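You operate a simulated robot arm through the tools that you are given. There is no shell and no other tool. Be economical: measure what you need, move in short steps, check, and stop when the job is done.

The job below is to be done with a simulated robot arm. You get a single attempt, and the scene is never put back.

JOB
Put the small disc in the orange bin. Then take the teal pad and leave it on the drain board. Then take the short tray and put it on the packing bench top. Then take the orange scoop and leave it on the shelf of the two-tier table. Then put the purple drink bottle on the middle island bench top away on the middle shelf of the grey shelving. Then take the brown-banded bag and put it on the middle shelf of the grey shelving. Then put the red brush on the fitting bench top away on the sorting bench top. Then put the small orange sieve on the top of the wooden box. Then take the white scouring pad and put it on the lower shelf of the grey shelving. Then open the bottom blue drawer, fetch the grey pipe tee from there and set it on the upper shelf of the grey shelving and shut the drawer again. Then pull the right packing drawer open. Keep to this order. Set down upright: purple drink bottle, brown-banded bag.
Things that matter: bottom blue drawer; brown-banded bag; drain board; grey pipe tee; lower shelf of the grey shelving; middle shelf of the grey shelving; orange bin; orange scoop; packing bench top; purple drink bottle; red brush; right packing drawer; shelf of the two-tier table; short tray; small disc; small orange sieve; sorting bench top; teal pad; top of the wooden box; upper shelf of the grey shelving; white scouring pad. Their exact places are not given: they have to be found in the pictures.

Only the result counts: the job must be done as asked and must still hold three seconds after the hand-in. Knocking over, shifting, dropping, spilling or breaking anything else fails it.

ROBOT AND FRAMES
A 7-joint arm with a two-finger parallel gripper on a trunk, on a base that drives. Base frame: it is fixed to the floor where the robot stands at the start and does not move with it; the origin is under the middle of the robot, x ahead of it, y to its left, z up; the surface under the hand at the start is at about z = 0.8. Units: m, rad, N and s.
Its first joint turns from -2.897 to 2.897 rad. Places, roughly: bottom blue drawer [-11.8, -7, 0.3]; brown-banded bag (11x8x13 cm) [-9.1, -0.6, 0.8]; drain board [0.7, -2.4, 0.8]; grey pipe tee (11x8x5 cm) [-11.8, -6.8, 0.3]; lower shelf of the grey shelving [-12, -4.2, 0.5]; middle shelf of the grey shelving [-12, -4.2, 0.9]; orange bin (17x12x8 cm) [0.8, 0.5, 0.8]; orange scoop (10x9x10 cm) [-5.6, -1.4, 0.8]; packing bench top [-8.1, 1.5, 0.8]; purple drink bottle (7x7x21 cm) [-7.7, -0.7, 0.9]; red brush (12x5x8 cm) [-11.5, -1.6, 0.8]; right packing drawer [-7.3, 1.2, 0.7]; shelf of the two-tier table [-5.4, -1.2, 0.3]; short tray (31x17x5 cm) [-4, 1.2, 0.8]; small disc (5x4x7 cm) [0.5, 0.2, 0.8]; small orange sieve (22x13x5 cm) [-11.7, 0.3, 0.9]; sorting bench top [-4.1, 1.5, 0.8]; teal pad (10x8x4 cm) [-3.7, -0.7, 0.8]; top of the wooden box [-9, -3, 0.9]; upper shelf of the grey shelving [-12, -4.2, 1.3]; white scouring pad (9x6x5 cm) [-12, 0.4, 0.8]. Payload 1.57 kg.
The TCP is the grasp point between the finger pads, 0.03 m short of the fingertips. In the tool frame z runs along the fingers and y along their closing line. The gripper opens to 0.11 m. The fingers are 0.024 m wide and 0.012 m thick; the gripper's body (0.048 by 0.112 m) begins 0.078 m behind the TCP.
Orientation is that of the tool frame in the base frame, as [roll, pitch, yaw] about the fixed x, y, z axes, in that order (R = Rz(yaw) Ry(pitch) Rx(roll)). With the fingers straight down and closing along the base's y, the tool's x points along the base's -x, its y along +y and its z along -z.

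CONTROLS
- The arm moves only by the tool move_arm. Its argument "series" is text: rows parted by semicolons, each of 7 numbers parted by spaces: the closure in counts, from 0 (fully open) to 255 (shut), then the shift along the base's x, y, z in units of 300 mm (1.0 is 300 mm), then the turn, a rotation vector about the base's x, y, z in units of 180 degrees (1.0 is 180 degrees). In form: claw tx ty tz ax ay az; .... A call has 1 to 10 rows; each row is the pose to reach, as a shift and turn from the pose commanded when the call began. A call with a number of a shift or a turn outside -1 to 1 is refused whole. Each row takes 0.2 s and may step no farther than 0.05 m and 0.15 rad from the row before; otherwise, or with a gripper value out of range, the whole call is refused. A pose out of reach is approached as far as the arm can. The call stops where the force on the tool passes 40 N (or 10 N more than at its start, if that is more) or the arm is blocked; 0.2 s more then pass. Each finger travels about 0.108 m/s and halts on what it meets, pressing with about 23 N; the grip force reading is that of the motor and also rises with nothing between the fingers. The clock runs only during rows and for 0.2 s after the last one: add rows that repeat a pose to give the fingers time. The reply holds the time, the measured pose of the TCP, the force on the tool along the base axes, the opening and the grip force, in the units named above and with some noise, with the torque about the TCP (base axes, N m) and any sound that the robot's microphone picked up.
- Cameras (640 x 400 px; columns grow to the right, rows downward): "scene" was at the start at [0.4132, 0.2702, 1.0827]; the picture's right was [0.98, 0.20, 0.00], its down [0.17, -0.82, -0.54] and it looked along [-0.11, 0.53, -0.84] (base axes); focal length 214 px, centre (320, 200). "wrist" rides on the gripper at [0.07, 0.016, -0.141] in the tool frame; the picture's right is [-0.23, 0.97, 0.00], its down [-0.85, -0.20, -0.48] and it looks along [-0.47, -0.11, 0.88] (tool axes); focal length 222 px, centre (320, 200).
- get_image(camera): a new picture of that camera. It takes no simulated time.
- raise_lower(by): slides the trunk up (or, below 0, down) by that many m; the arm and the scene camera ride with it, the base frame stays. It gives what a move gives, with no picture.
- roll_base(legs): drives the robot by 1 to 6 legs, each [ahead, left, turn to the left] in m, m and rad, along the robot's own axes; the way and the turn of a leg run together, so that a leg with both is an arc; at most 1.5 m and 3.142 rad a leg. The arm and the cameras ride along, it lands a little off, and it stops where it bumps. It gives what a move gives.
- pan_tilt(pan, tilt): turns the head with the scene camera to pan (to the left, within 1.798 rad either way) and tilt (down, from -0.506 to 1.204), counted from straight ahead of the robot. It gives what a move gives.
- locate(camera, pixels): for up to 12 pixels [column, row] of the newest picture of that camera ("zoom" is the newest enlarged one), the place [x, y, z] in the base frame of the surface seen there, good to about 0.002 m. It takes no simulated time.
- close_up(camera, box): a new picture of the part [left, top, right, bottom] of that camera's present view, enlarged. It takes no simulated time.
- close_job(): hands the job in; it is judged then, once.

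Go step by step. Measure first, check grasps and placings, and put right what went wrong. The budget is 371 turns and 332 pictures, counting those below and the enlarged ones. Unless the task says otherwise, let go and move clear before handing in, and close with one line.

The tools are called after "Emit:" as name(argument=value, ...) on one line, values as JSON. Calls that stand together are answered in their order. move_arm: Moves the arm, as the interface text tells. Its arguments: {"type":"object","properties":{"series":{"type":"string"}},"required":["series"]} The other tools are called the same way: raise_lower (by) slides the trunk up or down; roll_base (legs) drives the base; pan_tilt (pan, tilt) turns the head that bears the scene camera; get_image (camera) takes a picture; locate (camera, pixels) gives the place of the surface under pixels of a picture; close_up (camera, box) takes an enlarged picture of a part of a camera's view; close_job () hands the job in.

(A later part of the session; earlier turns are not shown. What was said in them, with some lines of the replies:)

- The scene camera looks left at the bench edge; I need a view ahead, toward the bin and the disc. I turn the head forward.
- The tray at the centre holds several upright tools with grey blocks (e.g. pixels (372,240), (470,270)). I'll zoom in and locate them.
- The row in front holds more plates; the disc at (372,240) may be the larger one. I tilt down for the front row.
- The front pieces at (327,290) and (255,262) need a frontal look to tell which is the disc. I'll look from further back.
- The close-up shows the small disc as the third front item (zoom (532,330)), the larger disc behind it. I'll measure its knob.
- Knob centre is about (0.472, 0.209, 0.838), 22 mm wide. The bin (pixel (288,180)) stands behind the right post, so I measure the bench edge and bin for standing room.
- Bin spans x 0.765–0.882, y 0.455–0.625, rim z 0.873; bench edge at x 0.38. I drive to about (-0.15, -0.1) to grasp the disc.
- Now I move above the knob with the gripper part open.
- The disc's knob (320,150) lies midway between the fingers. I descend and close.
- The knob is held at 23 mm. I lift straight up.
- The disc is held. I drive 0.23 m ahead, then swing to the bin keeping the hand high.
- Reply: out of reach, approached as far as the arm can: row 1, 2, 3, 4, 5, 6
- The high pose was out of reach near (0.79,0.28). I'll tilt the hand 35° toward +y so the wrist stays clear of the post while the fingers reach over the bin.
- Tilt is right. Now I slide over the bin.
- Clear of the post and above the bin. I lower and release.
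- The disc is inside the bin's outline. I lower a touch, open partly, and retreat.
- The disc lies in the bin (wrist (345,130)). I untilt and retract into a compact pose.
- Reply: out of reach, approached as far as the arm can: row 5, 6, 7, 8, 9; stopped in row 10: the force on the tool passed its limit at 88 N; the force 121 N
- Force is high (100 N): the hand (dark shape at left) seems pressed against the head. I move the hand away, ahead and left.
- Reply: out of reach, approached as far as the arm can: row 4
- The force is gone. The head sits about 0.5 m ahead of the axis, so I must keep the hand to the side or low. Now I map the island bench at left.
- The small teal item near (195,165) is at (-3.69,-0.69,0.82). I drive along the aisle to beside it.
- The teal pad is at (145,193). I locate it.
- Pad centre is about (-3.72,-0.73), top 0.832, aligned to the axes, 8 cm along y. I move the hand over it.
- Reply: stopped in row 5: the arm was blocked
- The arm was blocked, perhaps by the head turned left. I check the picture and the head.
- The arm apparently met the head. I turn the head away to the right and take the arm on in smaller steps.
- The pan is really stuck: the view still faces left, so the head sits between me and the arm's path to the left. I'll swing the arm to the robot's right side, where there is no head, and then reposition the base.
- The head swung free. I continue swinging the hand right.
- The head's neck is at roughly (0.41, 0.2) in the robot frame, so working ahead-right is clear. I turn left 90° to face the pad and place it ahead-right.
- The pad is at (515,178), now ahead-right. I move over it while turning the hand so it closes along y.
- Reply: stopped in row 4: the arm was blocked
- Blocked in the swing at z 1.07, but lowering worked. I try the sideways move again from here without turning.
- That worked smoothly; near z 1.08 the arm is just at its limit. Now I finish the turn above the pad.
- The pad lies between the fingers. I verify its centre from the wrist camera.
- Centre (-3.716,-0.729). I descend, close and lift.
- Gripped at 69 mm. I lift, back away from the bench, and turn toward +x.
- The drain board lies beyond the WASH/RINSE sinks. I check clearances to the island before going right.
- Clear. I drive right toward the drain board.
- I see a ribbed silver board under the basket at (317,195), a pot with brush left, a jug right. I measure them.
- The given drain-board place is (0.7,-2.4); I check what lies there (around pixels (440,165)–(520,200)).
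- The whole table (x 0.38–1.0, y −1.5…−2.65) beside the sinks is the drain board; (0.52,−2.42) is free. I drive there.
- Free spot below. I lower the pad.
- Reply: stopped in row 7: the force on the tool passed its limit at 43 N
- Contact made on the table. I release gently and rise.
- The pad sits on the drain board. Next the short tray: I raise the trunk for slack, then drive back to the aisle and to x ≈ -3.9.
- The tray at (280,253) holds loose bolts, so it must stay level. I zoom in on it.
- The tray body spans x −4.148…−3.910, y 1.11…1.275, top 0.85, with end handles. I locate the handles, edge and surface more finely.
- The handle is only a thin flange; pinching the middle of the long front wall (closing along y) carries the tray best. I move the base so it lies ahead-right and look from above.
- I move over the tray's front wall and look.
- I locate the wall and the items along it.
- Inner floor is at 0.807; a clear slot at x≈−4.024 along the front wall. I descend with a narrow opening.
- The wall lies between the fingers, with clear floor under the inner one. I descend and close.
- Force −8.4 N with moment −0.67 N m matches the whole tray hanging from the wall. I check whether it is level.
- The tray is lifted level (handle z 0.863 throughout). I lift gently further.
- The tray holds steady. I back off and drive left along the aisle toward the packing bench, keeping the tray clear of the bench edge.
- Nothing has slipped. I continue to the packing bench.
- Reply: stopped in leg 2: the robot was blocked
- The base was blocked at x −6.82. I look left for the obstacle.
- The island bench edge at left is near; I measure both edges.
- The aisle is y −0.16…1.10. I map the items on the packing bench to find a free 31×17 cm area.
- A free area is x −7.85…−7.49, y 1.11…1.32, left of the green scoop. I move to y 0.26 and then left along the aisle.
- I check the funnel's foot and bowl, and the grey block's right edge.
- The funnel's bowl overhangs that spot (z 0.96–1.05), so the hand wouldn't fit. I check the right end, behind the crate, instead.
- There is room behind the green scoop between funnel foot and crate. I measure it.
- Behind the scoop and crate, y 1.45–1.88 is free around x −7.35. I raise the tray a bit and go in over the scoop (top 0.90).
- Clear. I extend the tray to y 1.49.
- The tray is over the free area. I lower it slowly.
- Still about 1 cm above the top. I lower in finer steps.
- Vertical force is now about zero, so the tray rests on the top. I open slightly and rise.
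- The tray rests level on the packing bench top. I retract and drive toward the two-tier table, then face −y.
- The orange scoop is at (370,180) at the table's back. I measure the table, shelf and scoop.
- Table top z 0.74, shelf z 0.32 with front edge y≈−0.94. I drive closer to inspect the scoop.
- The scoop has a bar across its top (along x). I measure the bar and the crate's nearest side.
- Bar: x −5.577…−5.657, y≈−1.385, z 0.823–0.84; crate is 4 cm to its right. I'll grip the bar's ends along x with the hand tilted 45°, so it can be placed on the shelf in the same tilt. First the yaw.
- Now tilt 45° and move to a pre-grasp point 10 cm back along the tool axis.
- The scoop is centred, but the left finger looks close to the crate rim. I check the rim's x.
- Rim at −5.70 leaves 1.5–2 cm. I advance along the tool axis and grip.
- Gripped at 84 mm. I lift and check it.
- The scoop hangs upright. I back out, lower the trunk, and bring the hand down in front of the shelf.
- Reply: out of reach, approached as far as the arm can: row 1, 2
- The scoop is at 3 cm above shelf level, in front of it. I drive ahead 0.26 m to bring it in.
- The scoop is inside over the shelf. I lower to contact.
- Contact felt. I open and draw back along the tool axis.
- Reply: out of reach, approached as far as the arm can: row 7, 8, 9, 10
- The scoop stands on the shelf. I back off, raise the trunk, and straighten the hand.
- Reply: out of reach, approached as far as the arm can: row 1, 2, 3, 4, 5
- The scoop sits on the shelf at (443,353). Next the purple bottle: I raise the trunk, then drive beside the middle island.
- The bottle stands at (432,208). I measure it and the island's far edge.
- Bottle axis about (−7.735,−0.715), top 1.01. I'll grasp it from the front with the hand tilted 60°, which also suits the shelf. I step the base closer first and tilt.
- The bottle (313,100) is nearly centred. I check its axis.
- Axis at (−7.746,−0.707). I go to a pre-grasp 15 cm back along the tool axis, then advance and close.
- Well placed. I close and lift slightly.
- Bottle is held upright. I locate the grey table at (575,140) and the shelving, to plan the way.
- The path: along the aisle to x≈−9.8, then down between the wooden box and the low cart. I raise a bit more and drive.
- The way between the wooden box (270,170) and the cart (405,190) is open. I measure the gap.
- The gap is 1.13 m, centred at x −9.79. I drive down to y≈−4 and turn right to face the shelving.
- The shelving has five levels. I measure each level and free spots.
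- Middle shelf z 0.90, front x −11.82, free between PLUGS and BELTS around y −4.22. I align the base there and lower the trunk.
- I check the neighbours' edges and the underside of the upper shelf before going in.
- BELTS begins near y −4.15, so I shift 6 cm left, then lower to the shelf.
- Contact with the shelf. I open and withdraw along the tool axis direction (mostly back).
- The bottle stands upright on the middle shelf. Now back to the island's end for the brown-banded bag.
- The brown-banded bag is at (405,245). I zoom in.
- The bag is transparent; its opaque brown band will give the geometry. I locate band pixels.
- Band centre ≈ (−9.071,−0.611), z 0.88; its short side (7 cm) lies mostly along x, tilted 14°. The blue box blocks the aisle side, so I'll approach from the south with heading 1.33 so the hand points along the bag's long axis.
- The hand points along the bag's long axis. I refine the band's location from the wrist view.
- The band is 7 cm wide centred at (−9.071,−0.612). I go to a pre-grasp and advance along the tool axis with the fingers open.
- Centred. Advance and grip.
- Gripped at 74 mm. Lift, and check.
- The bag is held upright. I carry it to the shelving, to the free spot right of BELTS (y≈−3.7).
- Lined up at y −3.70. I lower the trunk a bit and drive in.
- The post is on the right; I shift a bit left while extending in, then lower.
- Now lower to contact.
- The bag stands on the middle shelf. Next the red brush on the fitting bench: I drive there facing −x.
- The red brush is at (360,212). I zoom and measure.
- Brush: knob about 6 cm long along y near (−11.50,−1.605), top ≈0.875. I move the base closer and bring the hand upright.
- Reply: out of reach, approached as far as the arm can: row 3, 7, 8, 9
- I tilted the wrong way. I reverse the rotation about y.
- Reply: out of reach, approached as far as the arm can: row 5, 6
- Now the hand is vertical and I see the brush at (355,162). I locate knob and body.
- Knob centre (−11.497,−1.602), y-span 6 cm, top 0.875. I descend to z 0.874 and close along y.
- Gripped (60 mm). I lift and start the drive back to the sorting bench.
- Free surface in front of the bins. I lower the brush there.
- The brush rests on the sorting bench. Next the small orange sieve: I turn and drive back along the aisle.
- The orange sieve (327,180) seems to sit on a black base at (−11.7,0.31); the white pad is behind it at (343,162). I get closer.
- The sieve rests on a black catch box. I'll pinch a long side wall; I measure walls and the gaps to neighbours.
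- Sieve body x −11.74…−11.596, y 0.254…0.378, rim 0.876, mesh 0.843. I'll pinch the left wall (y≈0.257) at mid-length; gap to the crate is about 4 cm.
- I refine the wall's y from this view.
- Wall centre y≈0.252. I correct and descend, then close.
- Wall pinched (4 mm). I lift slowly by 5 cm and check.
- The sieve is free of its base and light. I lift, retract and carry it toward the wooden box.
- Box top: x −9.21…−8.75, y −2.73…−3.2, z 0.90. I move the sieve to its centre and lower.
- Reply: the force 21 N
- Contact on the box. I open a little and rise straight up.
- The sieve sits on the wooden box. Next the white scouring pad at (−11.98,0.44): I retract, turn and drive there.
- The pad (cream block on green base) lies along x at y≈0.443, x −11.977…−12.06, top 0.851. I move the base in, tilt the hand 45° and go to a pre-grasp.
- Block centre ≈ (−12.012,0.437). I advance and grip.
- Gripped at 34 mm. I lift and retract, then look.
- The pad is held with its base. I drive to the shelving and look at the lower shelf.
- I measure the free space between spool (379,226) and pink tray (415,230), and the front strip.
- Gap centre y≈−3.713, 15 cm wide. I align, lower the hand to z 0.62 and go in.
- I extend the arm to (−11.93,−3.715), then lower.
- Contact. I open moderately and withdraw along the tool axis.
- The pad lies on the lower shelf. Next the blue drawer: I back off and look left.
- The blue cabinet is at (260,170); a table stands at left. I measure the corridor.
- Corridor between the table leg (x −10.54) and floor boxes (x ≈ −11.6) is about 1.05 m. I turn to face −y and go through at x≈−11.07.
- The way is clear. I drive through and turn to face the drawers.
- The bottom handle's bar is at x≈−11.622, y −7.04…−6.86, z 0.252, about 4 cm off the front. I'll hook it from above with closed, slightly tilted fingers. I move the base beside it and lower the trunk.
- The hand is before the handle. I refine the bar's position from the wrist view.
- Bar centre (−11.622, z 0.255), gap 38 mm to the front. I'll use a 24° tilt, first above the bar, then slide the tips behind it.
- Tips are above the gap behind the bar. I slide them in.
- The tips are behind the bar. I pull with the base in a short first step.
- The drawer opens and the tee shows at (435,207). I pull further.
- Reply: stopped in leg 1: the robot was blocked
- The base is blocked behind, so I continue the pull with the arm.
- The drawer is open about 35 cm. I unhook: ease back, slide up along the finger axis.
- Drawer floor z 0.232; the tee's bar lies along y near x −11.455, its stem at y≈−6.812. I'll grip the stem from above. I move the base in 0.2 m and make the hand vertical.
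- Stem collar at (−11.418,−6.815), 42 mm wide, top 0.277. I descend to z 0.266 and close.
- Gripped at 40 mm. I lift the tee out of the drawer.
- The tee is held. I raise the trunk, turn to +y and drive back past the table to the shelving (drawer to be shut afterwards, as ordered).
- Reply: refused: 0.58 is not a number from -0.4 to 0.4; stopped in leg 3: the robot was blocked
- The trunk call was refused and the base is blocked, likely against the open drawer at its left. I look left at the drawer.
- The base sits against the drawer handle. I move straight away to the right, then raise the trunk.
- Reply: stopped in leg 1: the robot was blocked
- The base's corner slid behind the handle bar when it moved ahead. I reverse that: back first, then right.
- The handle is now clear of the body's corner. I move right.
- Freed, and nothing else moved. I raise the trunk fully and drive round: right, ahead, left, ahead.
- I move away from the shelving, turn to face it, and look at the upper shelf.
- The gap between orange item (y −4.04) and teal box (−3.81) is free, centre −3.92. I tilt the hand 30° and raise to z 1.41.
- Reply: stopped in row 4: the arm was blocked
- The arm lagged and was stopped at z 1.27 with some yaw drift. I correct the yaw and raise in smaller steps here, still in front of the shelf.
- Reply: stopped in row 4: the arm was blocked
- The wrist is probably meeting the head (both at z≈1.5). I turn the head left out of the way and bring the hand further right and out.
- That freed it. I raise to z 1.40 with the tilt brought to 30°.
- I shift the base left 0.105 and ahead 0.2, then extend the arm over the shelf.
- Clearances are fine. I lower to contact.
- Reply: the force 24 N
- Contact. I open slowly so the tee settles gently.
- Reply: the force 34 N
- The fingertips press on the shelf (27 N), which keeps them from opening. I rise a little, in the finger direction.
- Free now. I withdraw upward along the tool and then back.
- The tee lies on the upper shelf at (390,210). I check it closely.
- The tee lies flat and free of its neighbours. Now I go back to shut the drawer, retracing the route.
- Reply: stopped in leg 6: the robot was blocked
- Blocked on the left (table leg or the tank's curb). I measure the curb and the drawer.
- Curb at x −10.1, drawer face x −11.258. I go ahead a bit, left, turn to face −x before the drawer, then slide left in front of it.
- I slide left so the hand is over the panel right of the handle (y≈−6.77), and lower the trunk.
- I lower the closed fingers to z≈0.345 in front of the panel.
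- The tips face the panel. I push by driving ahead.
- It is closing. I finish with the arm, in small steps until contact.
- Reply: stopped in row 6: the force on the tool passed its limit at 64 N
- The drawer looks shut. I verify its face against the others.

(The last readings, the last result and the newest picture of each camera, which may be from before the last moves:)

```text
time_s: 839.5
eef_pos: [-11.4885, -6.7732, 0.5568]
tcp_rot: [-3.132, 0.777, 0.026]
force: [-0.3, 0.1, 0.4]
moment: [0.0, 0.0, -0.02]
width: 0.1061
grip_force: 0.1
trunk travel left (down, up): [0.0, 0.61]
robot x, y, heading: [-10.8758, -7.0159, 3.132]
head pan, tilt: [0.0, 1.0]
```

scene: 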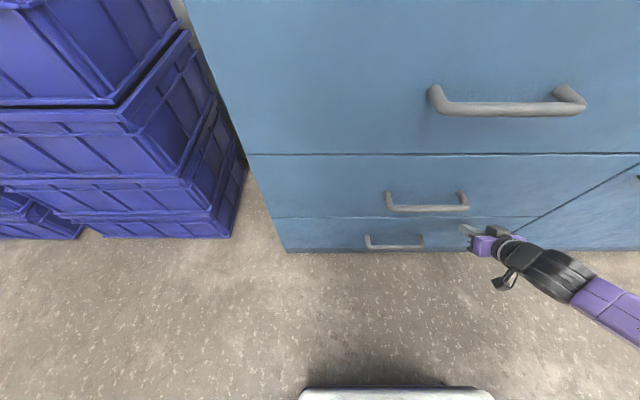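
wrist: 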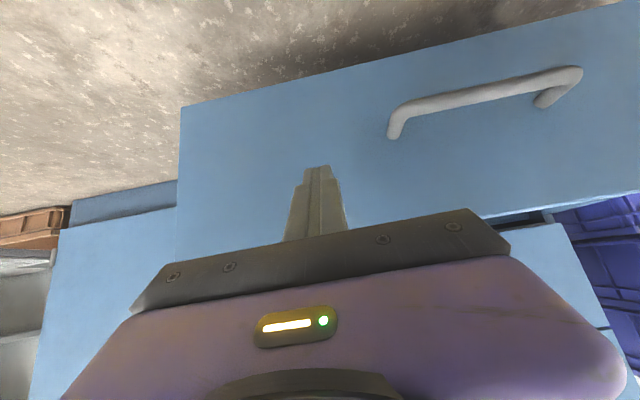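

The drawer is flush (face x −11.667). Last: the right packing drawer. I raise the trunk and drive back.

Emit:
raise_lower(by=0.4)

Emit:
roll_base(legs=[[-0.27, 0, 0], [0, -0.92, 0], [0, 0, -1.571], [0, 0.48, 0], [1.2, 0, 0], [1.1, 0, 0]])

Emit:
roll_base(legs=[[0, -1.2, 0], [1.4, 0, 0], [1.4, 0, 0], [1.2, 0, 0]])

Emit:
pan_tilt(pan=0, tilt=0.6)

Emit:
get_image(camera="scene")

```text
time_s: 843.3
eef_pos: [-11.489, -6.774, 0.9579]
tcp_rot: [-3.129, 0.777, 0.028]
force: [0.9, 0.2, -0.7]
moment: [-0.02, 0.02, -0.02]
width: 0.1102
grip_force: 0.1
trunk travel left (down, up): [-0.4, 0.21]
robot x, y, heading: [-10.8749, -7.0149, 3.137]
head pan, tilt: [0.0, 1.0]
```

```text
time_s: 866.9
eef_pos: [-10.7992, -3.1767, 0.9575]
tcp_rot: [-3.129, 0.776, -1.559]
force: [0.0, 0.4, 0.1]
moment: [-0.01, -0.04, 0.02]
width: 0.1101
grip_force: 0.2
trunk travel left (down, up): [-0.4, 0.21]
robot x, y, heading: [-11.0555, -3.7884, 1.551]
head pan, tilt: [0.0, 1.0]
```

```text
time_s: 891.7
eef_pos: [-9.5837, 0.7868, 0.9574]
tcp_rot: [-3.13, 0.777, -1.534]
force: [-0.4, 0.5, 0.3]
moment: [-0.02, 0.01, 0.01]
width: 0.1102
grip_force: 0.0
trunk travel left (down, up): [-0.4, 0.21]
robot x, y, heading: [-9.8238, 0.1703, 1.573]
head pan, tilt: [0.0, 1.0]
```

```text
time_s: 892.6
eef_pos: [-9.5844, 0.7868, 0.9557]
tcp_rot: [-3.129, 0.777, -1.534]
force: [0.0, 0.2, -0.3]
moment: [0.03, 0.0, -0.01]
width: 0.1099
grip_force: 0.1
trunk travel left (down, up): [-0.4, 0.21]
robot x, y, heading: [-9.8221, 0.1681, 1.58]
head pan, tilt: [0.0, 0.6]
```

```text
147 pictures are left
```

scene: 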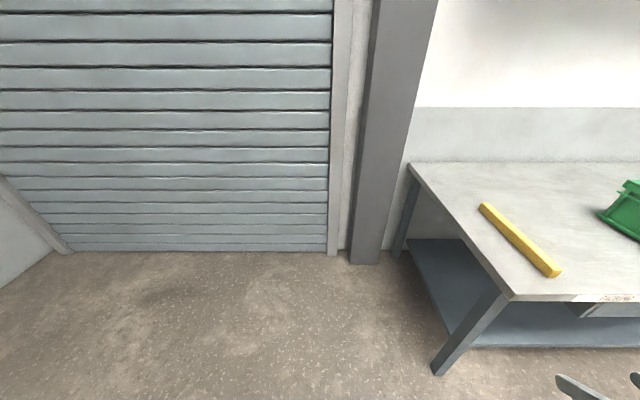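

I move to y≈0.32 and slide right along the packing bench to the right drawer.

Emit:
roll_base(legs=[[0.13, 0, -0.008], [0, -1.1, 0], [0, -1.1, 0]])

Emit:
pan_tilt(pan=-0.3, tilt=0.9)

Emit:
get_image(camera="scene")

```text
time_s: 904.3
eef_pos: [-7.3717, 0.8967, 0.9569]
tcp_rot: [-3.129, 0.776, -1.556]
force: [0.6, 0.4, 0.0]
moment: [-0.02, 0.03, 0.0]
width: 0.1099
grip_force: 0.1
trunk travel left (down, up): [-0.4, 0.21]
robot x, y, heading: [-7.6218, 0.2819, 1.552]
head pan, tilt: [0.0, 0.6]
```

```text
time_s: 905.1
eef_pos: [-7.3721, 0.8962, 0.9567]
tcp_rot: [-3.13, 0.777, -1.553]
force: [0.1, -0.3, 0.2]
moment: [0.05, 0.0, 0.01]
width: 0.1101
grip_force: 0.1
trunk travel left (down, up): [-0.4, 0.21]
robot x, y, heading: [-7.6212, 0.2863, 1.556]
head pan, tilt: [-0.3, 0.901]
```

```text
146 pictures are left
```

scene: 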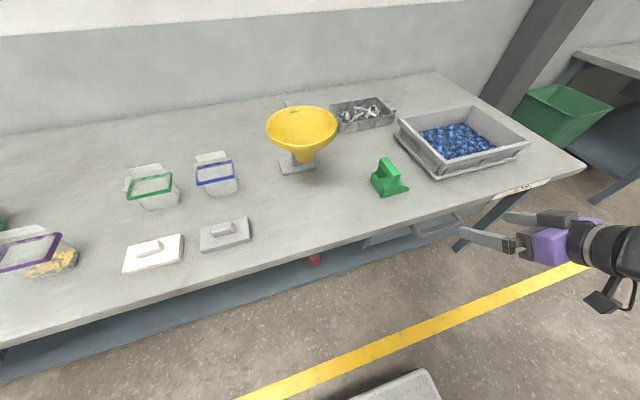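

The handle is hidden under the top. I lower the trunk to see it.

Emit:
raise_lower(by=-0.3)

Emit:
pan_tilt(pan=-0.4, tilt=0.5)

Emit:
get_image(camera="scene")

```text
time_s: 908.1
eef_pos: [-7.3726, 0.8963, 0.6567]
tcp_rot: [-3.13, 0.777, -1.555]
force: [-0.1, -0.4, 0.4]
moment: [0.02, 0.0, 0.03]
width: 0.1098
grip_force: 0.1
trunk travel left (down, up): [-0.1, 0.51]
robot x, y, heading: [-7.6229, 0.2847, 1.553]
head pan, tilt: [-0.3, 0.901]
```

```text
time_s: 909.0
eef_pos: [-7.3722, 0.8963, 0.6565]
tcp_rot: [-3.129, 0.777, -1.553]
force: [-0.4, -0.2, -0.1]
moment: [0.03, 0.01, 0.0]
width: 0.11
grip_force: 0.0
trunk travel left (down, up): [-0.1, 0.51]
robot x, y, heading: [-7.6222, 0.2852, 1.554]
head pan, tilt: [-0.4, 0.499]
```

```text
145 pictures are left
```

scene: 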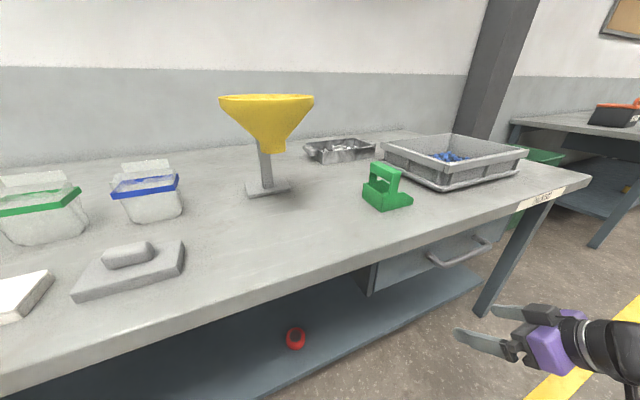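

The drawer handle shows at (460,252). I zoom and measure.

Emit:
close_up(camera="scene", box=[360, 200, 540, 310])

Emit:
locate(camera="scene", pixels=[[432, 258], [460, 260], [486, 247], [440, 264], [445, 240], [400, 260], [470, 238], [480, 210], [400, 250], [487, 240]])

```text
3.56 times, centred on (450, 255) of scene
```

zoom: 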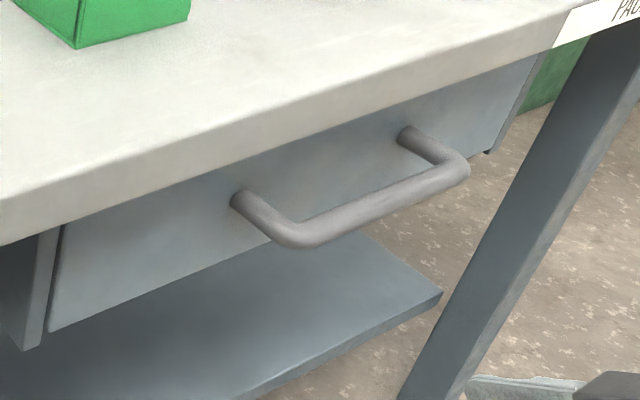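

```text
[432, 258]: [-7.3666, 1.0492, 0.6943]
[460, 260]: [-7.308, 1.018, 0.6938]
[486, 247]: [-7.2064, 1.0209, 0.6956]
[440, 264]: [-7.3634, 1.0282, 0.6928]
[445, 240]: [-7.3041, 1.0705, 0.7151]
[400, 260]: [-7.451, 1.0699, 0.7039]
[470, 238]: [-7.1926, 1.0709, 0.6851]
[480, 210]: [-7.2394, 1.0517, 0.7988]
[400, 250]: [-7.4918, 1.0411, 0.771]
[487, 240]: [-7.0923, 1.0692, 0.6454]
```

Bar centre: y≈1.025, z≈0.694, x −7.365…−7.205; drawer face y 1.07, bench edge y 1.041. I'll hook it from above with a 35° tilt; for pull room I shift the base left so the hand works at the robot's right.

Emit:
roll_base(legs=[[0, 0.25, 0.015]])

Emit:
move_arm(series="200 0.12 0 0.05 -0.01 0 0; 255 0.26 0 0.1 -0.02 0 0; 255 0.4 0 0.17 -0.03 0 0; 255 0.54 0 0.24 -0.04 0 0; 255 0.68 0 0.31 -0.053 0 0; 255 0.82 0 0.38 -0.053 0 0; 255 0.96 0 0.42 -0.053 0 0; 255 1 0 0.42 -0.053 0 0")

Emit:
get_image(camera="wrist")

```text
time_s: 910.8
eef_pos: [-7.6336, 0.9025, 0.658]
tcp_rot: [-3.131, 0.777, -1.538]
force: [0.3, 0.2, -0.6]
moment: [-0.03, -0.02, 0.01]
width: 0.11
grip_force: 0.0
trunk travel left (down, up): [-0.1, 0.51]
robot x, y, heading: [-7.8719, 0.2875, 1.573]
head pan, tilt: [-0.4, 0.499]
```

```text
time_s: 911.6
eef_pos: [-7.5772, 0.9151, 0.6627]
tcp_rot: [2.932, 0.762, -1.697]
force: [-0.2, 0.8, 0.2]
moment: [-0.02, 0.02, 0.01]
width: 0.0
grip_force: 21.4
out of reach, approached as far as the arm can: row 3
trunk travel left (down, up): [-0.1, 0.51]
robot x, y, heading: [-7.8734, 0.2895, 1.571]
head pan, tilt: [-0.4, 0.499]
stopped in row 3: the arm was blocked; the commanded pose is now the measured one
```

```text
143 pictures are left
```

wrist: 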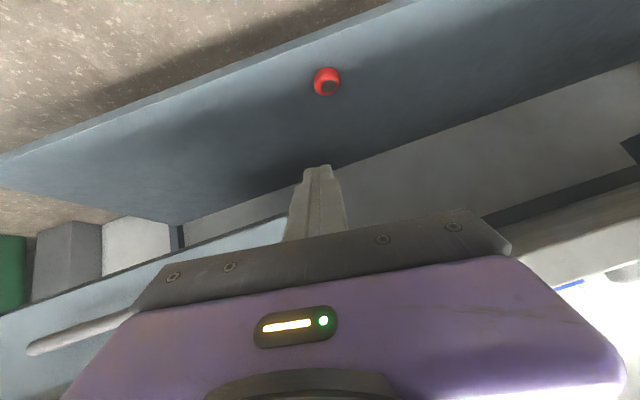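

That reach to the far right is unsuitable. I move the base right again instead and restore the hand's orientation there.

Emit:
roll_base(legs=[[0, -0.29, 0]])

Emit:
move_arm(series="255 0 0 0.02 -0.017 -0.016 0; 255 0 0 0.06 -0.034 -0.032 -0.001; 255 0 0 0.12 -0.0505 -0.048 -0.002; 255 0 0 0.2 -0.0505 -0.048 -0.002; 255 0 0 0.3 -0.0505 -0.048 -0.002; 255 0 0 0.38 -0.0505 -0.048 -0.002; 255 0 0 0.38 -0.0505 -0.048 -0.002")

Emit:
get_image(camera="wrist")

```text
time_s: 913.6
eef_pos: [-7.2847, 0.9154, 0.6629]
tcp_rot: [2.931, 0.762, -1.695]
force: [-0.1, -0.4, -0.8]
moment: [-0.03, 0.03, 0.01]
width: 0.0
grip_force: 21.3
trunk travel left (down, up): [-0.1, 0.51]
robot x, y, heading: [-7.581, 0.2874, 1.578]
head pan, tilt: [-0.4, 0.499]
```

```text
time_s: 914.5
eef_pos: [-7.3221, 0.929, 0.6752]
tcp_rot: [2.926, 0.66, -1.702]
force: [0.1, -0.3, 0.6]
moment: [0.02, 0.04, 0.02]
width: 0.0001
grip_force: 21.3
trunk travel left (down, up): [-0.1, 0.51]
robot x, y, heading: [-7.5804, 0.2861, 1.575]
head pan, tilt: [-0.4, 0.499]
stopped in row 4: the arm was blocked; the commanded pose is now the measured one
```

```text
142 pictures are left
```

wrist: 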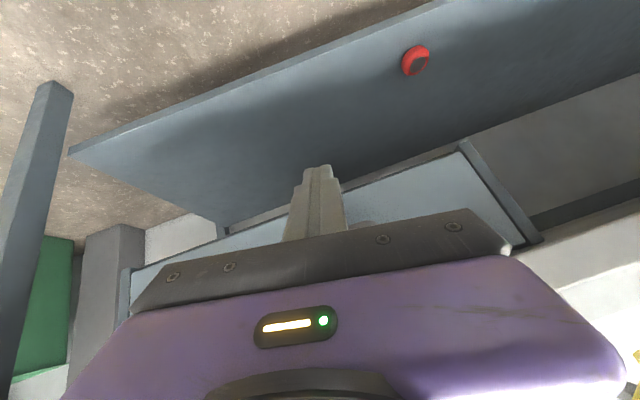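

Blocked again as at the shelf; there, turning the head left and going right helped. I do the same here.

Emit:
pan_tilt(pan=1.5, tilt=0.5)

Emit:
move_arm(series="255 0.05 -0.03 0.02 0 0 0; 255 0.12 -0.06 0.05 0 0 0; 255 0.12 -0.06 0.1 0 0 0; 255 0.12 -0.06 0.16 0 0 0")

```text
time_s: 916.4
eef_pos: [-7.3225, 0.9292, 0.6758]
tcp_rot: [2.927, 0.66, -1.701]
force: [0.5, 0.4, -0.2]
moment: [0.01, 0.01, -0.01]
width: 0.0
grip_force: 21.1
trunk travel left (down, up): [-0.1, 0.51]
robot x, y, heading: [-7.5803, 0.2909, 1.575]
head pan, tilt: [1.499, 0.499]
```

```text
time_s: 917.4
eef_pos: [-7.2843, 0.9101, 0.7252]
tcp_rot: [2.93, 0.662, -1.7]
force: [0.9, 0.0, 0.1]
moment: [0.04, 0.02, 0.0]
width: 0.0
grip_force: 21.4
trunk travel left (down, up): [-0.1, 0.51]
robot x, y, heading: [-7.5822, 0.2895, 1.569]
head pan, tilt: [1.499, 0.499]
```

The head was indeed in the way. I now correct the orientation to a clean 35° tilt and go to the pre-hook point above the bar.

Emit:
move_arm(series="255 0 0 0.04 -0.01 -0.026 0; 255 0 0 0.08 -0.0194 -0.0527 0.001; 255 0 0.06 0.13 -0.0194 -0.0527 0.001; 255 0 0.14 0.17 -0.0194 -0.0527 0.001; 255 0 0.22 0.17 -0.0194 -0.0527 0.001; 255 0 0.28 0.17 -0.0194 -0.0527 0.001; 255 0 0.28 0.17 -0.0194 -0.0527 0.001")

Emit:
get_image(camera="wrist")

```text
time_s: 919.0
eef_pos: [-7.2856, 0.9941, 0.7757]
tcp_rot: [3.139, 0.611, -1.572]
force: [-0.8, -0.1, -0.3]
moment: [0.01, 0.01, -0.01]
width: 0.0
grip_force: 21.4
trunk travel left (down, up): [-0.1, 0.51]
robot x, y, heading: [-7.5801, 0.2881, 1.572]
head pan, tilt: [1.499, 0.499]
```

```text
141 pictures are left
```

wrist: 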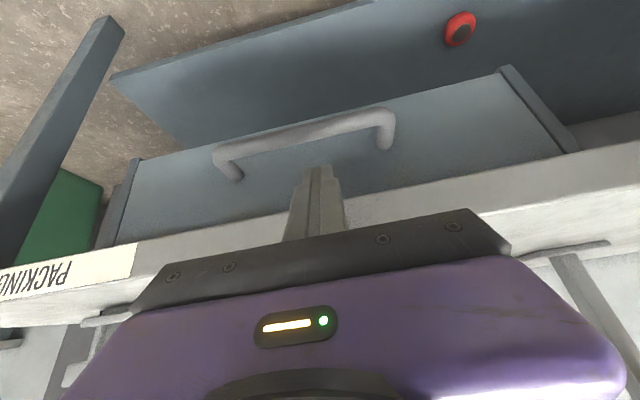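

Perfect orientation. I refine the bar and edge positions from this view.

Emit:
locate(camera="wrist", pixels=[[230, 147], [270, 138], [310, 130], [350, 122], [232, 168], [388, 140], [360, 165], [250, 240], [400, 200], [420, 180]])

Emit:
close_up(camera="wrist", box=[200, 90, 440, 240])

```text
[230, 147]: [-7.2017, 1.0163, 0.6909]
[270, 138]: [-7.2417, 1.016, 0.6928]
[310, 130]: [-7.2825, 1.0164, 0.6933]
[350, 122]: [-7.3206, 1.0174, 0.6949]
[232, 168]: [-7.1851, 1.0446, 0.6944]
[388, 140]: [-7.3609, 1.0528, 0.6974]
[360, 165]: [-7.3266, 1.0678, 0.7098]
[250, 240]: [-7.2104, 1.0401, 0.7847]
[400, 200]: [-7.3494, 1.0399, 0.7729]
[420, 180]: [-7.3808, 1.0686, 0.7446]
```

```text
2.67 times, centred on (320, 165) of wrist
```

zoom: 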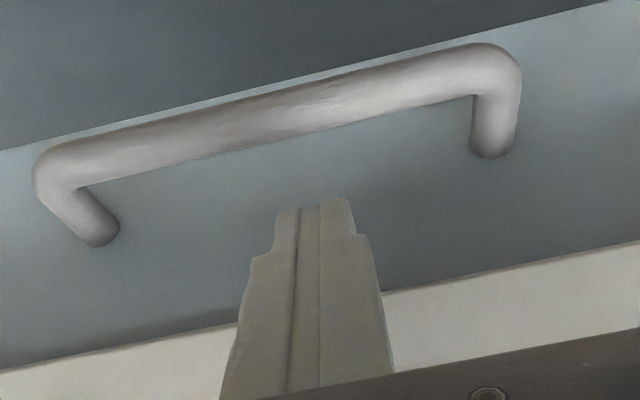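

As measured. I slide the tips in behind the bar along the finger axis.

Emit:
move_arm(series="255 0 0.045 -0.065 0 0 0; 255 0 0.09 -0.13 0 0 0; 255 0 0.13 -0.193 0 0 0; 255 0 0.13 -0.193 0 0 0")

Emit:
close_up(camera="wrist", box=[200, 90, 440, 240])

```text
time_s: 920.0
eef_pos: [-7.287, 1.0336, 0.7167]
tcp_rot: [3.139, 0.612, -1.573]
force: [-0.2, 0.6, 0.3]
moment: [0.02, -0.01, -0.04]
width: 0.0001
grip_force: 21.2
trunk travel left (down, up): [-0.1, 0.51]
robot x, y, heading: [-7.5765, 0.2865, 1.571]
head pan, tilt: [1.499, 0.499]
```

```text
2.67 times, centred on (320, 165) of wrist
```

zoom: 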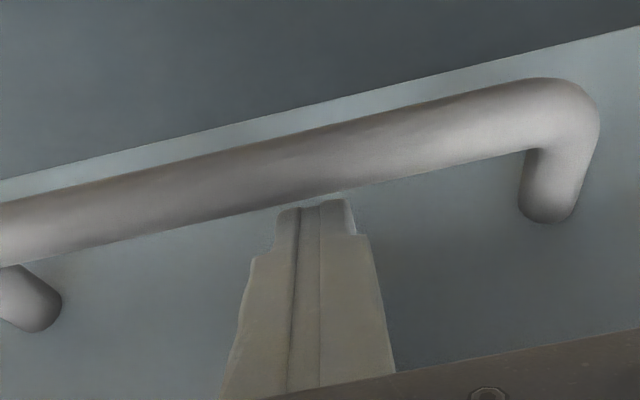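

Tips are behind the bar. I push slightly deeper and pull with the arm.

Emit:
move_arm(series="255 0 0.005 -0.016 0 0 0; 255 0 -0.06 -0.016 0 0 0; 255 0 -0.14 -0.016 0 0 0; 255 0 -0.24 -0.016 0 0 0; 255 0 -0.34 -0.016 0 0 0; 255 0 -0.44 -0.016 0 0 0; 255 0 -0.5 -0.016 0 0 0")

Emit:
get_image(camera="wrist")

```text
time_s: 921.6
eef_pos: [-7.2869, 0.8824, 0.7115]
tcp_rot: [3.14, 0.611, -1.574]
force: [-0.6, -1.3, -0.7]
moment: [-0.01, -0.01, -0.03]
width: 0.0002
grip_force: 21.6
trunk travel left (down, up): [-0.1, 0.51]
robot x, y, heading: [-7.5815, 0.2867, 1.572]
head pan, tilt: [1.499, 0.499]
```

```text
138 pictures are left
```

wrist: 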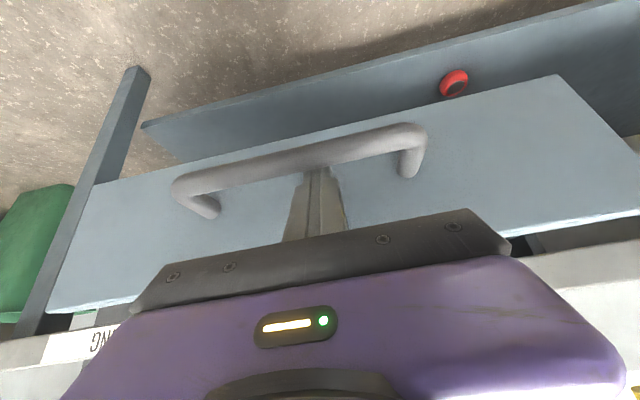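

It follows. I continue pulling with the arm, then a bit with the base.

Emit:
move_arm(series="255 0 -0.08 0 0 0 0; 255 0 -0.16 0 0 0 0; 255 0 -0.24 0 0 0 0; 255 0 -0.3 0 0 0 0")

Emit:
roll_base(legs=[[-0.1, 0, 0]])

Emit:
get_image(camera="wrist")

```text
time_s: 922.8
eef_pos: [-7.3189, 0.8448, 0.7076]
tcp_rot: [3.133, 0.614, -1.468]
force: [0.3, 0.9, 0.4]
moment: [-0.02, -0.02, 0.01]
width: 0.0
grip_force: 21.4
out of reach, approached as far as the arm can: row 3, 4
trunk travel left (down, up): [-0.1, 0.51]
robot x, y, heading: [-7.5845, 0.2896, 1.567]
head pan, tilt: [1.499, 0.499]
stopped in row 4: the arm was blocked; the commanded pose is now the measured one
```

```text
time_s: 923.9
eef_pos: [-7.3169, 0.7719, 0.7061]
tcp_rot: [3.132, 0.609, -1.47]
force: [-0.4, 0.0, 0.5]
moment: [0.0, 0.0, 0.01]
width: 0.0002
grip_force: 21.3
trunk travel left (down, up): [-0.1, 0.51]
robot x, y, heading: [-7.5805, 0.2137, 1.571]
head pan, tilt: [1.499, 0.499]
stopped in leg 1: the robot was blocked; the commanded pose is now the measured one
```

```text
137 pictures are left
```

wrist: 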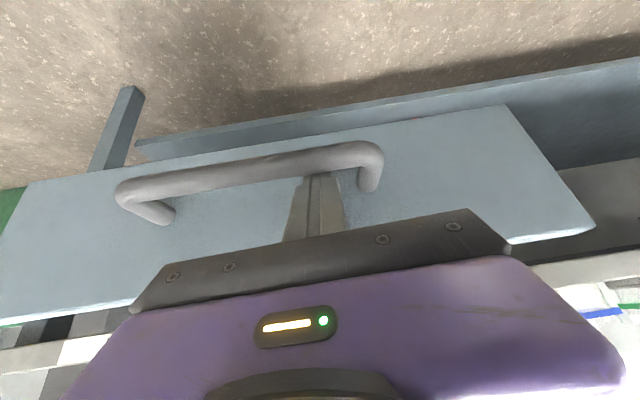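

About 26 cm open; the base touches its limit. I check the drawer from the scene camera after unhooking upward.

Emit:
move_arm(series="255 0 0.02 0 0 0 0; 255 0 0 0.06 0 0 0; 255 0 -0.03 0.13 0 0 0; 255 0.02 -0.06 0.22 0 0 0; 255 0.05 -0.06 0.36 0 0 0; 255 0.08 -0.06 0.5 0 0 0; 255 0.1 -0.04 0.62 0 0 0; 255 0.1 -0.02 0.7 0 0 0")

Emit:
roll_base(legs=[[0.05, 0, 0]])

Emit:
pan_tilt(pan=-0.3, tilt=0.8)

Emit:
get_image(camera="scene")

Emit:
get_image(camera="wrist")

```text
time_s: 925.7
eef_pos: [-7.2867, 0.7645, 0.9166]
tcp_rot: [3.132, 0.612, -1.471]
force: [0.2, 0.7, 0.3]
moment: [0.01, -0.01, -0.02]
width: 0.0
grip_force: 20.9
out of reach, approached as far as the arm can: row 3, 4, 5
trunk travel left (down, up): [-0.1, 0.51]
robot x, y, heading: [-7.5777, 0.2149, 1.57]
head pan, tilt: [1.499, 0.499]
```

```text
time_s: 926.6
eef_pos: [-7.2868, 0.8164, 0.916]
tcp_rot: [3.132, 0.609, -1.472]
force: [1.4, 0.2, -0.4]
moment: [0.0, -0.01, 0.01]
width: 0.0
grip_force: 20.9
trunk travel left (down, up): [-0.1, 0.51]
robot x, y, heading: [-7.5814, 0.2649, 1.564]
head pan, tilt: [1.499, 0.499]
```

```text
time_s: 928.5
eef_pos: [-7.2863, 0.8155, 0.9166]
tcp_rot: [3.133, 0.611, -1.47]
force: [0.3, 0.6, 0.3]
moment: [-0.01, 0.02, 0.01]
width: 0.0001
grip_force: 21.6
trunk travel left (down, up): [-0.1, 0.51]
robot x, y, heading: [-7.5803, 0.2678, 1.57]
head pan, tilt: [-0.3, 0.799]
```

```text
136 pictures are left
```

scene: 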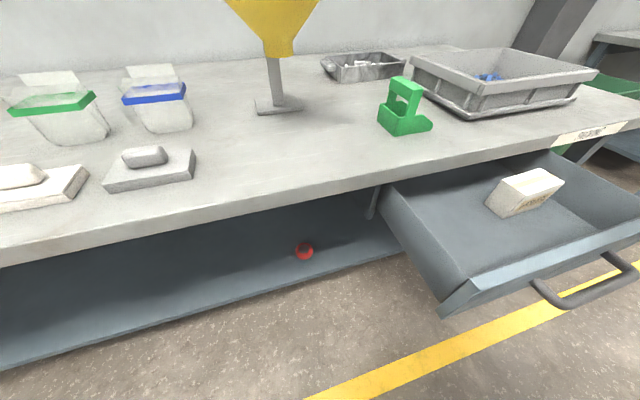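

```text
135 pictures are left
```

wrist: 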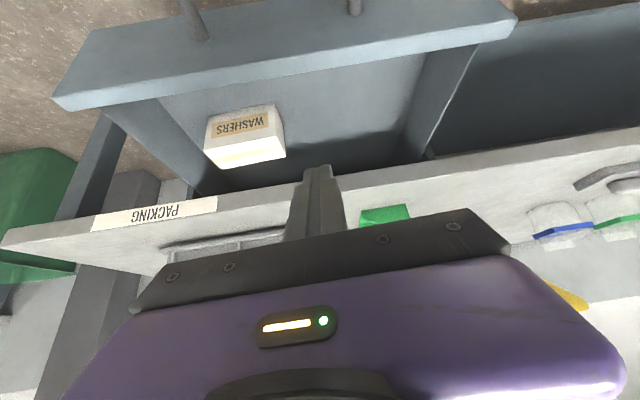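

The drawer is open about 26 cm and holds a WASHERS box. I want it well open, so I measure its panel for a further pull from the side.

Emit:
locate(camera="wrist", pixels=[[250, 75], [400, 50], [300, 65], [230, 95], [350, 110], [210, 130], [250, 160], [420, 80], [130, 110], [285, 140]])

Emit:
locate(camera="scene", pixels=[[590, 300], [500, 290], [450, 310], [420, 200], [480, 240], [530, 190], [620, 100]])

```text
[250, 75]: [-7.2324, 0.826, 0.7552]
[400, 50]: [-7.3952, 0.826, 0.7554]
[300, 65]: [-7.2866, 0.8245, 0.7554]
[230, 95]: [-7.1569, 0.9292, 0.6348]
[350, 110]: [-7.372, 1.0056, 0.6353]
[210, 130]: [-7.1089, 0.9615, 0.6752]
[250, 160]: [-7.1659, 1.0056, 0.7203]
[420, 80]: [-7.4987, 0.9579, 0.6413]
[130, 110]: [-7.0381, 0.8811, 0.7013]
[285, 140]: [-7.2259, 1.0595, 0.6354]
```

```text
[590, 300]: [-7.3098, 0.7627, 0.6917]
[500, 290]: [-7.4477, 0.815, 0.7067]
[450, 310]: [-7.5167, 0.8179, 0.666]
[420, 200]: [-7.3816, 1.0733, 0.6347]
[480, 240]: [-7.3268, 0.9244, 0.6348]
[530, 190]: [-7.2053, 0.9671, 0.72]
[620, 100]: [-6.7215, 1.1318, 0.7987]
```

Face at y 0.817 (opened 25 cm), panel top z 0.755, floor 0.635. I go round to the drawer's right, facing −x, to push the panel's inner side outward with closed fingers.

Emit:
roll_base(legs=[[0, -1.03, 0], [0, 0, 1.571], [0, -0.22, 0]])

Emit:
pan_tilt(pan=0.6, tilt=0.7)

Emit:
move_arm(series="255 0 0.05 0.02 0 -0.04 0; 255 -0.05 0.1 0.04 0 -0.08 0; 255 -0.1 0.15 0.06 0 -0.12 0; 255 -0.15 0.2 0.06 0 -0.16 0; 255 -0.2 0.25 0.06 0 -0.194 0; 255 -0.25 0.3 0.06 0 -0.194 0")

Emit:
get_image(camera="scene")

Emit:
get_image(camera="wrist")

```text
time_s: 938.9
eef_pos: [-7.0878, 0.7788, 0.9153]
tcp_rot: [3.134, 0.61, 0.101]
force: [-0.2, 1.2, 0.1]
moment: [0.01, 0.02, 0.0]
width: 0.0
grip_force: 21.8
trunk travel left (down, up): [-0.1, 0.51]
robot x, y, heading: [-6.5384, 0.4833, 3.142]
head pan, tilt: [-0.3, 0.799]
```

```text
time_s: 940.1
eef_pos: [-7.0885, 0.7791, 0.9169]
tcp_rot: [3.132, 0.61, 0.1]
force: [-0.5, 0.6, -0.1]
moment: [-0.03, -0.02, -0.02]
width: 0.0003
grip_force: 21.0
trunk travel left (down, up): [-0.1, 0.51]
robot x, y, heading: [-6.5361, 0.4869, 3.142]
head pan, tilt: [0.6, 0.7]
```

```text
time_s: 941.5
eef_pos: [-7.155, 0.8256, 0.9263]
tcp_rot: [3.073, 0.003, 0.079]
force: [-0.3, -0.3, 0.8]
moment: [0.03, 0.03, -0.01]
width: 0.0001
grip_force: 21.0
out of reach, approached as far as the arm can: row 4, 5, 6
trunk travel left (down, up): [-0.1, 0.51]
robot x, y, heading: [-6.5412, 0.4894, 3.143]
head pan, tilt: [0.6, 0.7]
```

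```text
134 pictures are left
```

scene: 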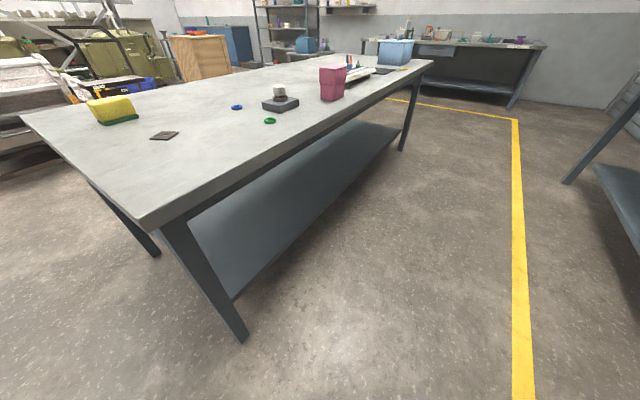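

```text
133 pictures are left
```

wrist: 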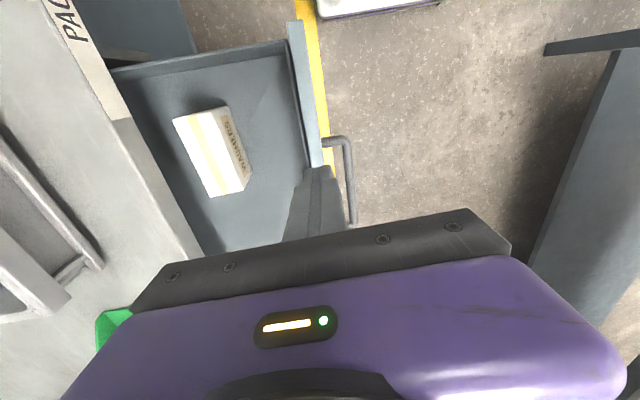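

The hand is vertical over the panel's right side. I move to above the drawer inside (x −7.36, y 0.875), then down.

Emit:
move_arm(series="255 -0.1 0.04 -0.06 0.01 0 -0.012; 255 -0.24 0.09 -0.1 0.02 0 -0.025; 255 -0.38 0.14 -0.12 0.02 0 -0.025; 255 -0.52 0.165 -0.14 0.02 0 -0.025; 255 -0.66 0.165 -0.16 0.02 0 -0.025; 255 -0.68 0.165 -0.16 0.02 0 -0.025; 255 -0.68 0.165 -0.16 0.02 0 -0.025")

Emit:
get_image(camera="wrist")

```text
time_s: 943.1
eef_pos: [-7.322, 0.826, 0.8751]
tcp_rot: [3.138, 0.001, 0.002]
force: [-0.1, 1.0, 0.2]
moment: [-0.01, -0.02, -0.01]
width: 0.0
grip_force: 21.6
out of reach, approached as far as the arm can: row 3, 4, 5, 6, 7
trunk travel left (down, up): [-0.1, 0.51]
robot x, y, heading: [-6.5369, 0.4839, 3.14]
head pan, tilt: [0.6, 0.7]
```

```text
132 pictures are left
```

wrist: 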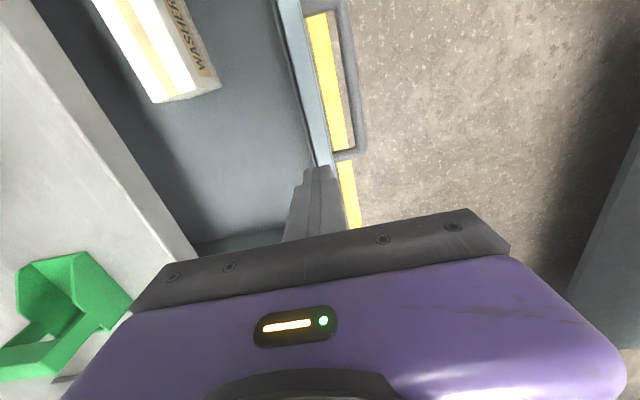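

I shift the base 5 cm right to bring the fingers over the inside, then lower.

Emit:
roll_base(legs=[[0, -0.055, 0]])

Emit:
move_arm(series="255 0 0 -0.1 0 0 0; 255 0 0 -0.22 0 0 0; 255 0 0 -0.34 0 0 0; 255 0 0 -0.46 0 0 0; 255 0 0 -0.52 0 0 0")

Emit:
get_image(camera="wrist")

```text
time_s: 944.1
eef_pos: [-7.3221, 0.8803, 0.8741]
tcp_rot: [3.138, 0.0, -0.001]
force: [-0.5, 0.4, 0.2]
moment: [-0.01, -0.02, 0.03]
width: 0.0003
grip_force: 21.9
trunk travel left (down, up): [-0.1, 0.51]
robot x, y, heading: [-6.5359, 0.5383, 3.136]
head pan, tilt: [0.6, 0.7]
```

```text
time_s: 945.3
eef_pos: [-7.3232, 0.8798, 0.7183]
tcp_rot: [3.141, 0.0, 0.001]
force: [0.1, 0.7, -0.2]
moment: [0.01, 0.04, 0.04]
width: 0.0
grip_force: 21.0
trunk travel left (down, up): [-0.1, 0.51]
robot x, y, heading: [-6.5374, 0.5397, 3.136]
head pan, tilt: [0.6, 0.7]
```

```text
131 pictures are left
```

wrist: 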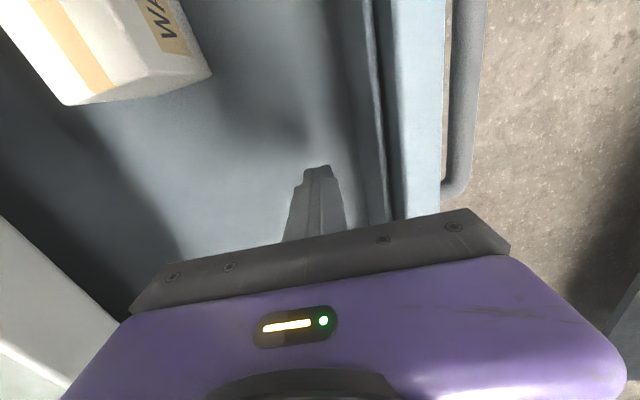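

The closed fingers are inside the drawer behind the panel. I drive left (−y) to pull it further.

Emit:
roll_base(legs=[[0, 0.12, 0]])

Emit:
get_image(camera="wrist")

```text
time_s: 946.5
eef_pos: [-7.3226, 0.7587, 0.7184]
tcp_rot: [3.139, 0.001, 0.0]
force: [-0.6, 0.4, -1.0]
moment: [0.02, 0.01, -0.01]
width: 0.0
grip_force: 21.2
trunk travel left (down, up): [-0.1, 0.51]
robot x, y, heading: [-6.537, 0.4189, 3.142]
head pan, tilt: [0.6, 0.7]
```

```text
130 pictures are left
```

wrist: 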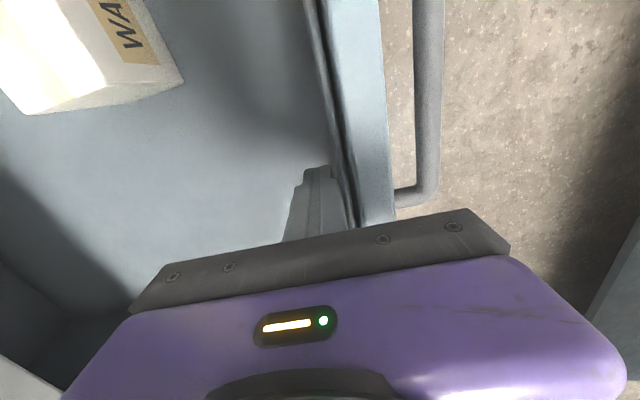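

It moved on, now about 34 cm open. One more small pull.

Emit:
roll_base(legs=[[0, 0.05, 0]])

Emit:
move_arm(series="255 0 0.05 0 0 0 0; 255 0 0.05 0.12 0 0 0; 255 0 0.05 0.25 0 0 0; 255 0 0.05 0.38 0 0 0; 255 0 0.05 0.5 0 0 0")

Emit:
get_image(camera="wrist")

Emit:
locate(camera="wrist", pixels=[[320, 100], [335, 130], [310, 60], [345, 100]])

```text
time_s: 947.6
eef_pos: [-7.3222, 0.7169, 0.7196]
tcp_rot: [-3.131, 0.007, -0.013]
force: [-0.8, 2.5, -0.4]
moment: [-0.04, 0.0, 0.0]
width: 0.0002
grip_force: 21.6
trunk travel left (down, up): [-0.1, 0.51]
robot x, y, heading: [-6.5332, 0.367, 3.136]
head pan, tilt: [0.6, 0.7]
stopped in leg 1: the force on the tool passed its limit at 44 N (the readings are from after the stop); the commanded pose is now the measured one
```

```text
time_s: 948.8
eef_pos: [-7.306, 0.7299, 0.8335]
tcp_rot: [-3.132, 0.006, -0.023]
force: [-0.1, -0.4, 0.2]
moment: [-0.01, 0.08, 0.0]
width: 0.0
grip_force: 20.4
out of reach, approached as far as the arm can: row 1, 2, 3, 4, 5
trunk travel left (down, up): [-0.1, 0.51]
robot x, y, heading: [-6.5389, 0.3655, 3.137]
head pan, tilt: [0.6, 0.7]
```

```text
129 pictures are left
```

wrist: 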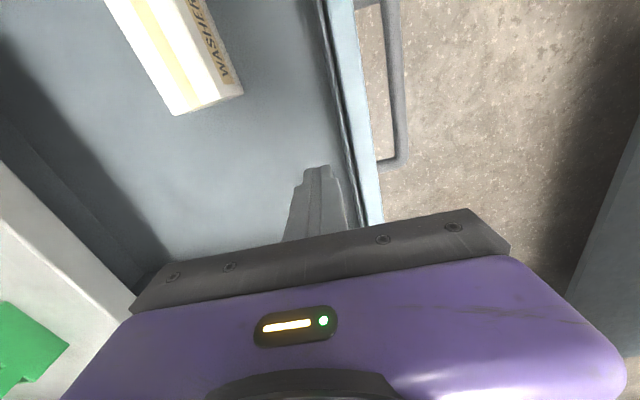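

```text
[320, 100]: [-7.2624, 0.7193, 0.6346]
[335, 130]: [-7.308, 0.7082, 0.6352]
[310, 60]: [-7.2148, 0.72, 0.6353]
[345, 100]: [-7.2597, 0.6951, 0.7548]
```

The end stop was reached (44 N): the drawer is fully open. I raise the hand clear and back away, then take a final look.

Emit:
raise_lower(by=0.2)

Emit:
roll_base(legs=[[-0.5, 0, 0]])

Emit:
pan_tilt(pan=-0.3, tilt=0.5)

Emit:
get_image(camera="scene")

```text
time_s: 951.0
eef_pos: [-7.3067, 0.729, 1.0331]
tcp_rot: [-3.131, 0.008, -0.024]
force: [0.0, -0.2, 0.3]
moment: [-0.03, -0.01, 0.01]
width: 0.0002
grip_force: 21.2
trunk travel left (down, up): [-0.3, 0.31]
robot x, y, heading: [-6.5355, 0.3696, 3.14]
head pan, tilt: [0.6, 0.7]
```

```text
time_s: 954.0
eef_pos: [-6.8042, 0.7292, 1.0321]
tcp_rot: [-3.133, 0.008, -0.028]
force: [-0.5, -0.4, 0.0]
moment: [0.04, 0.02, 0.0]
width: 0.0
grip_force: 21.4
trunk travel left (down, up): [-0.3, 0.31]
robot x, y, heading: [-6.0376, 0.3672, 3.142]
head pan, tilt: [0.6, 0.7]
```

```text
time_s: 955.1
eef_pos: [-6.8031, 0.7278, 1.0335]
tcp_rot: [-3.134, 0.008, -0.025]
force: [0.0, -0.3, 0.1]
moment: [0.01, 0.0, 0.01]
width: 0.0
grip_force: 21.2
trunk travel left (down, up): [-0.3, 0.31]
robot x, y, heading: [-6.0364, 0.3699, 3.138]
head pan, tilt: [-0.3, 0.499]
```

```text
128 pictures are left
```

scene: 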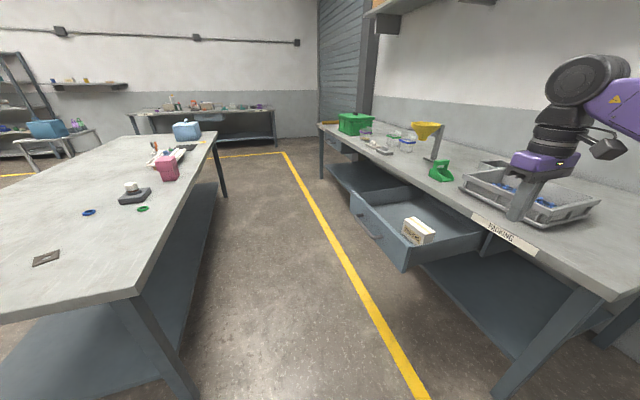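

The right packing drawer stands fully open at (415,225), the hand is clear, and every earlier step looked right when I checked it. I hand in the job.

Emit:
close_job()

```text
The job is handed in.
```

All eleven steps were carried out in the order given and the job is handed in. One judgement call: no separate board stood at the drain board's given place, so I took the steel table beside the sinks as the drain board and set the teal pad on it.
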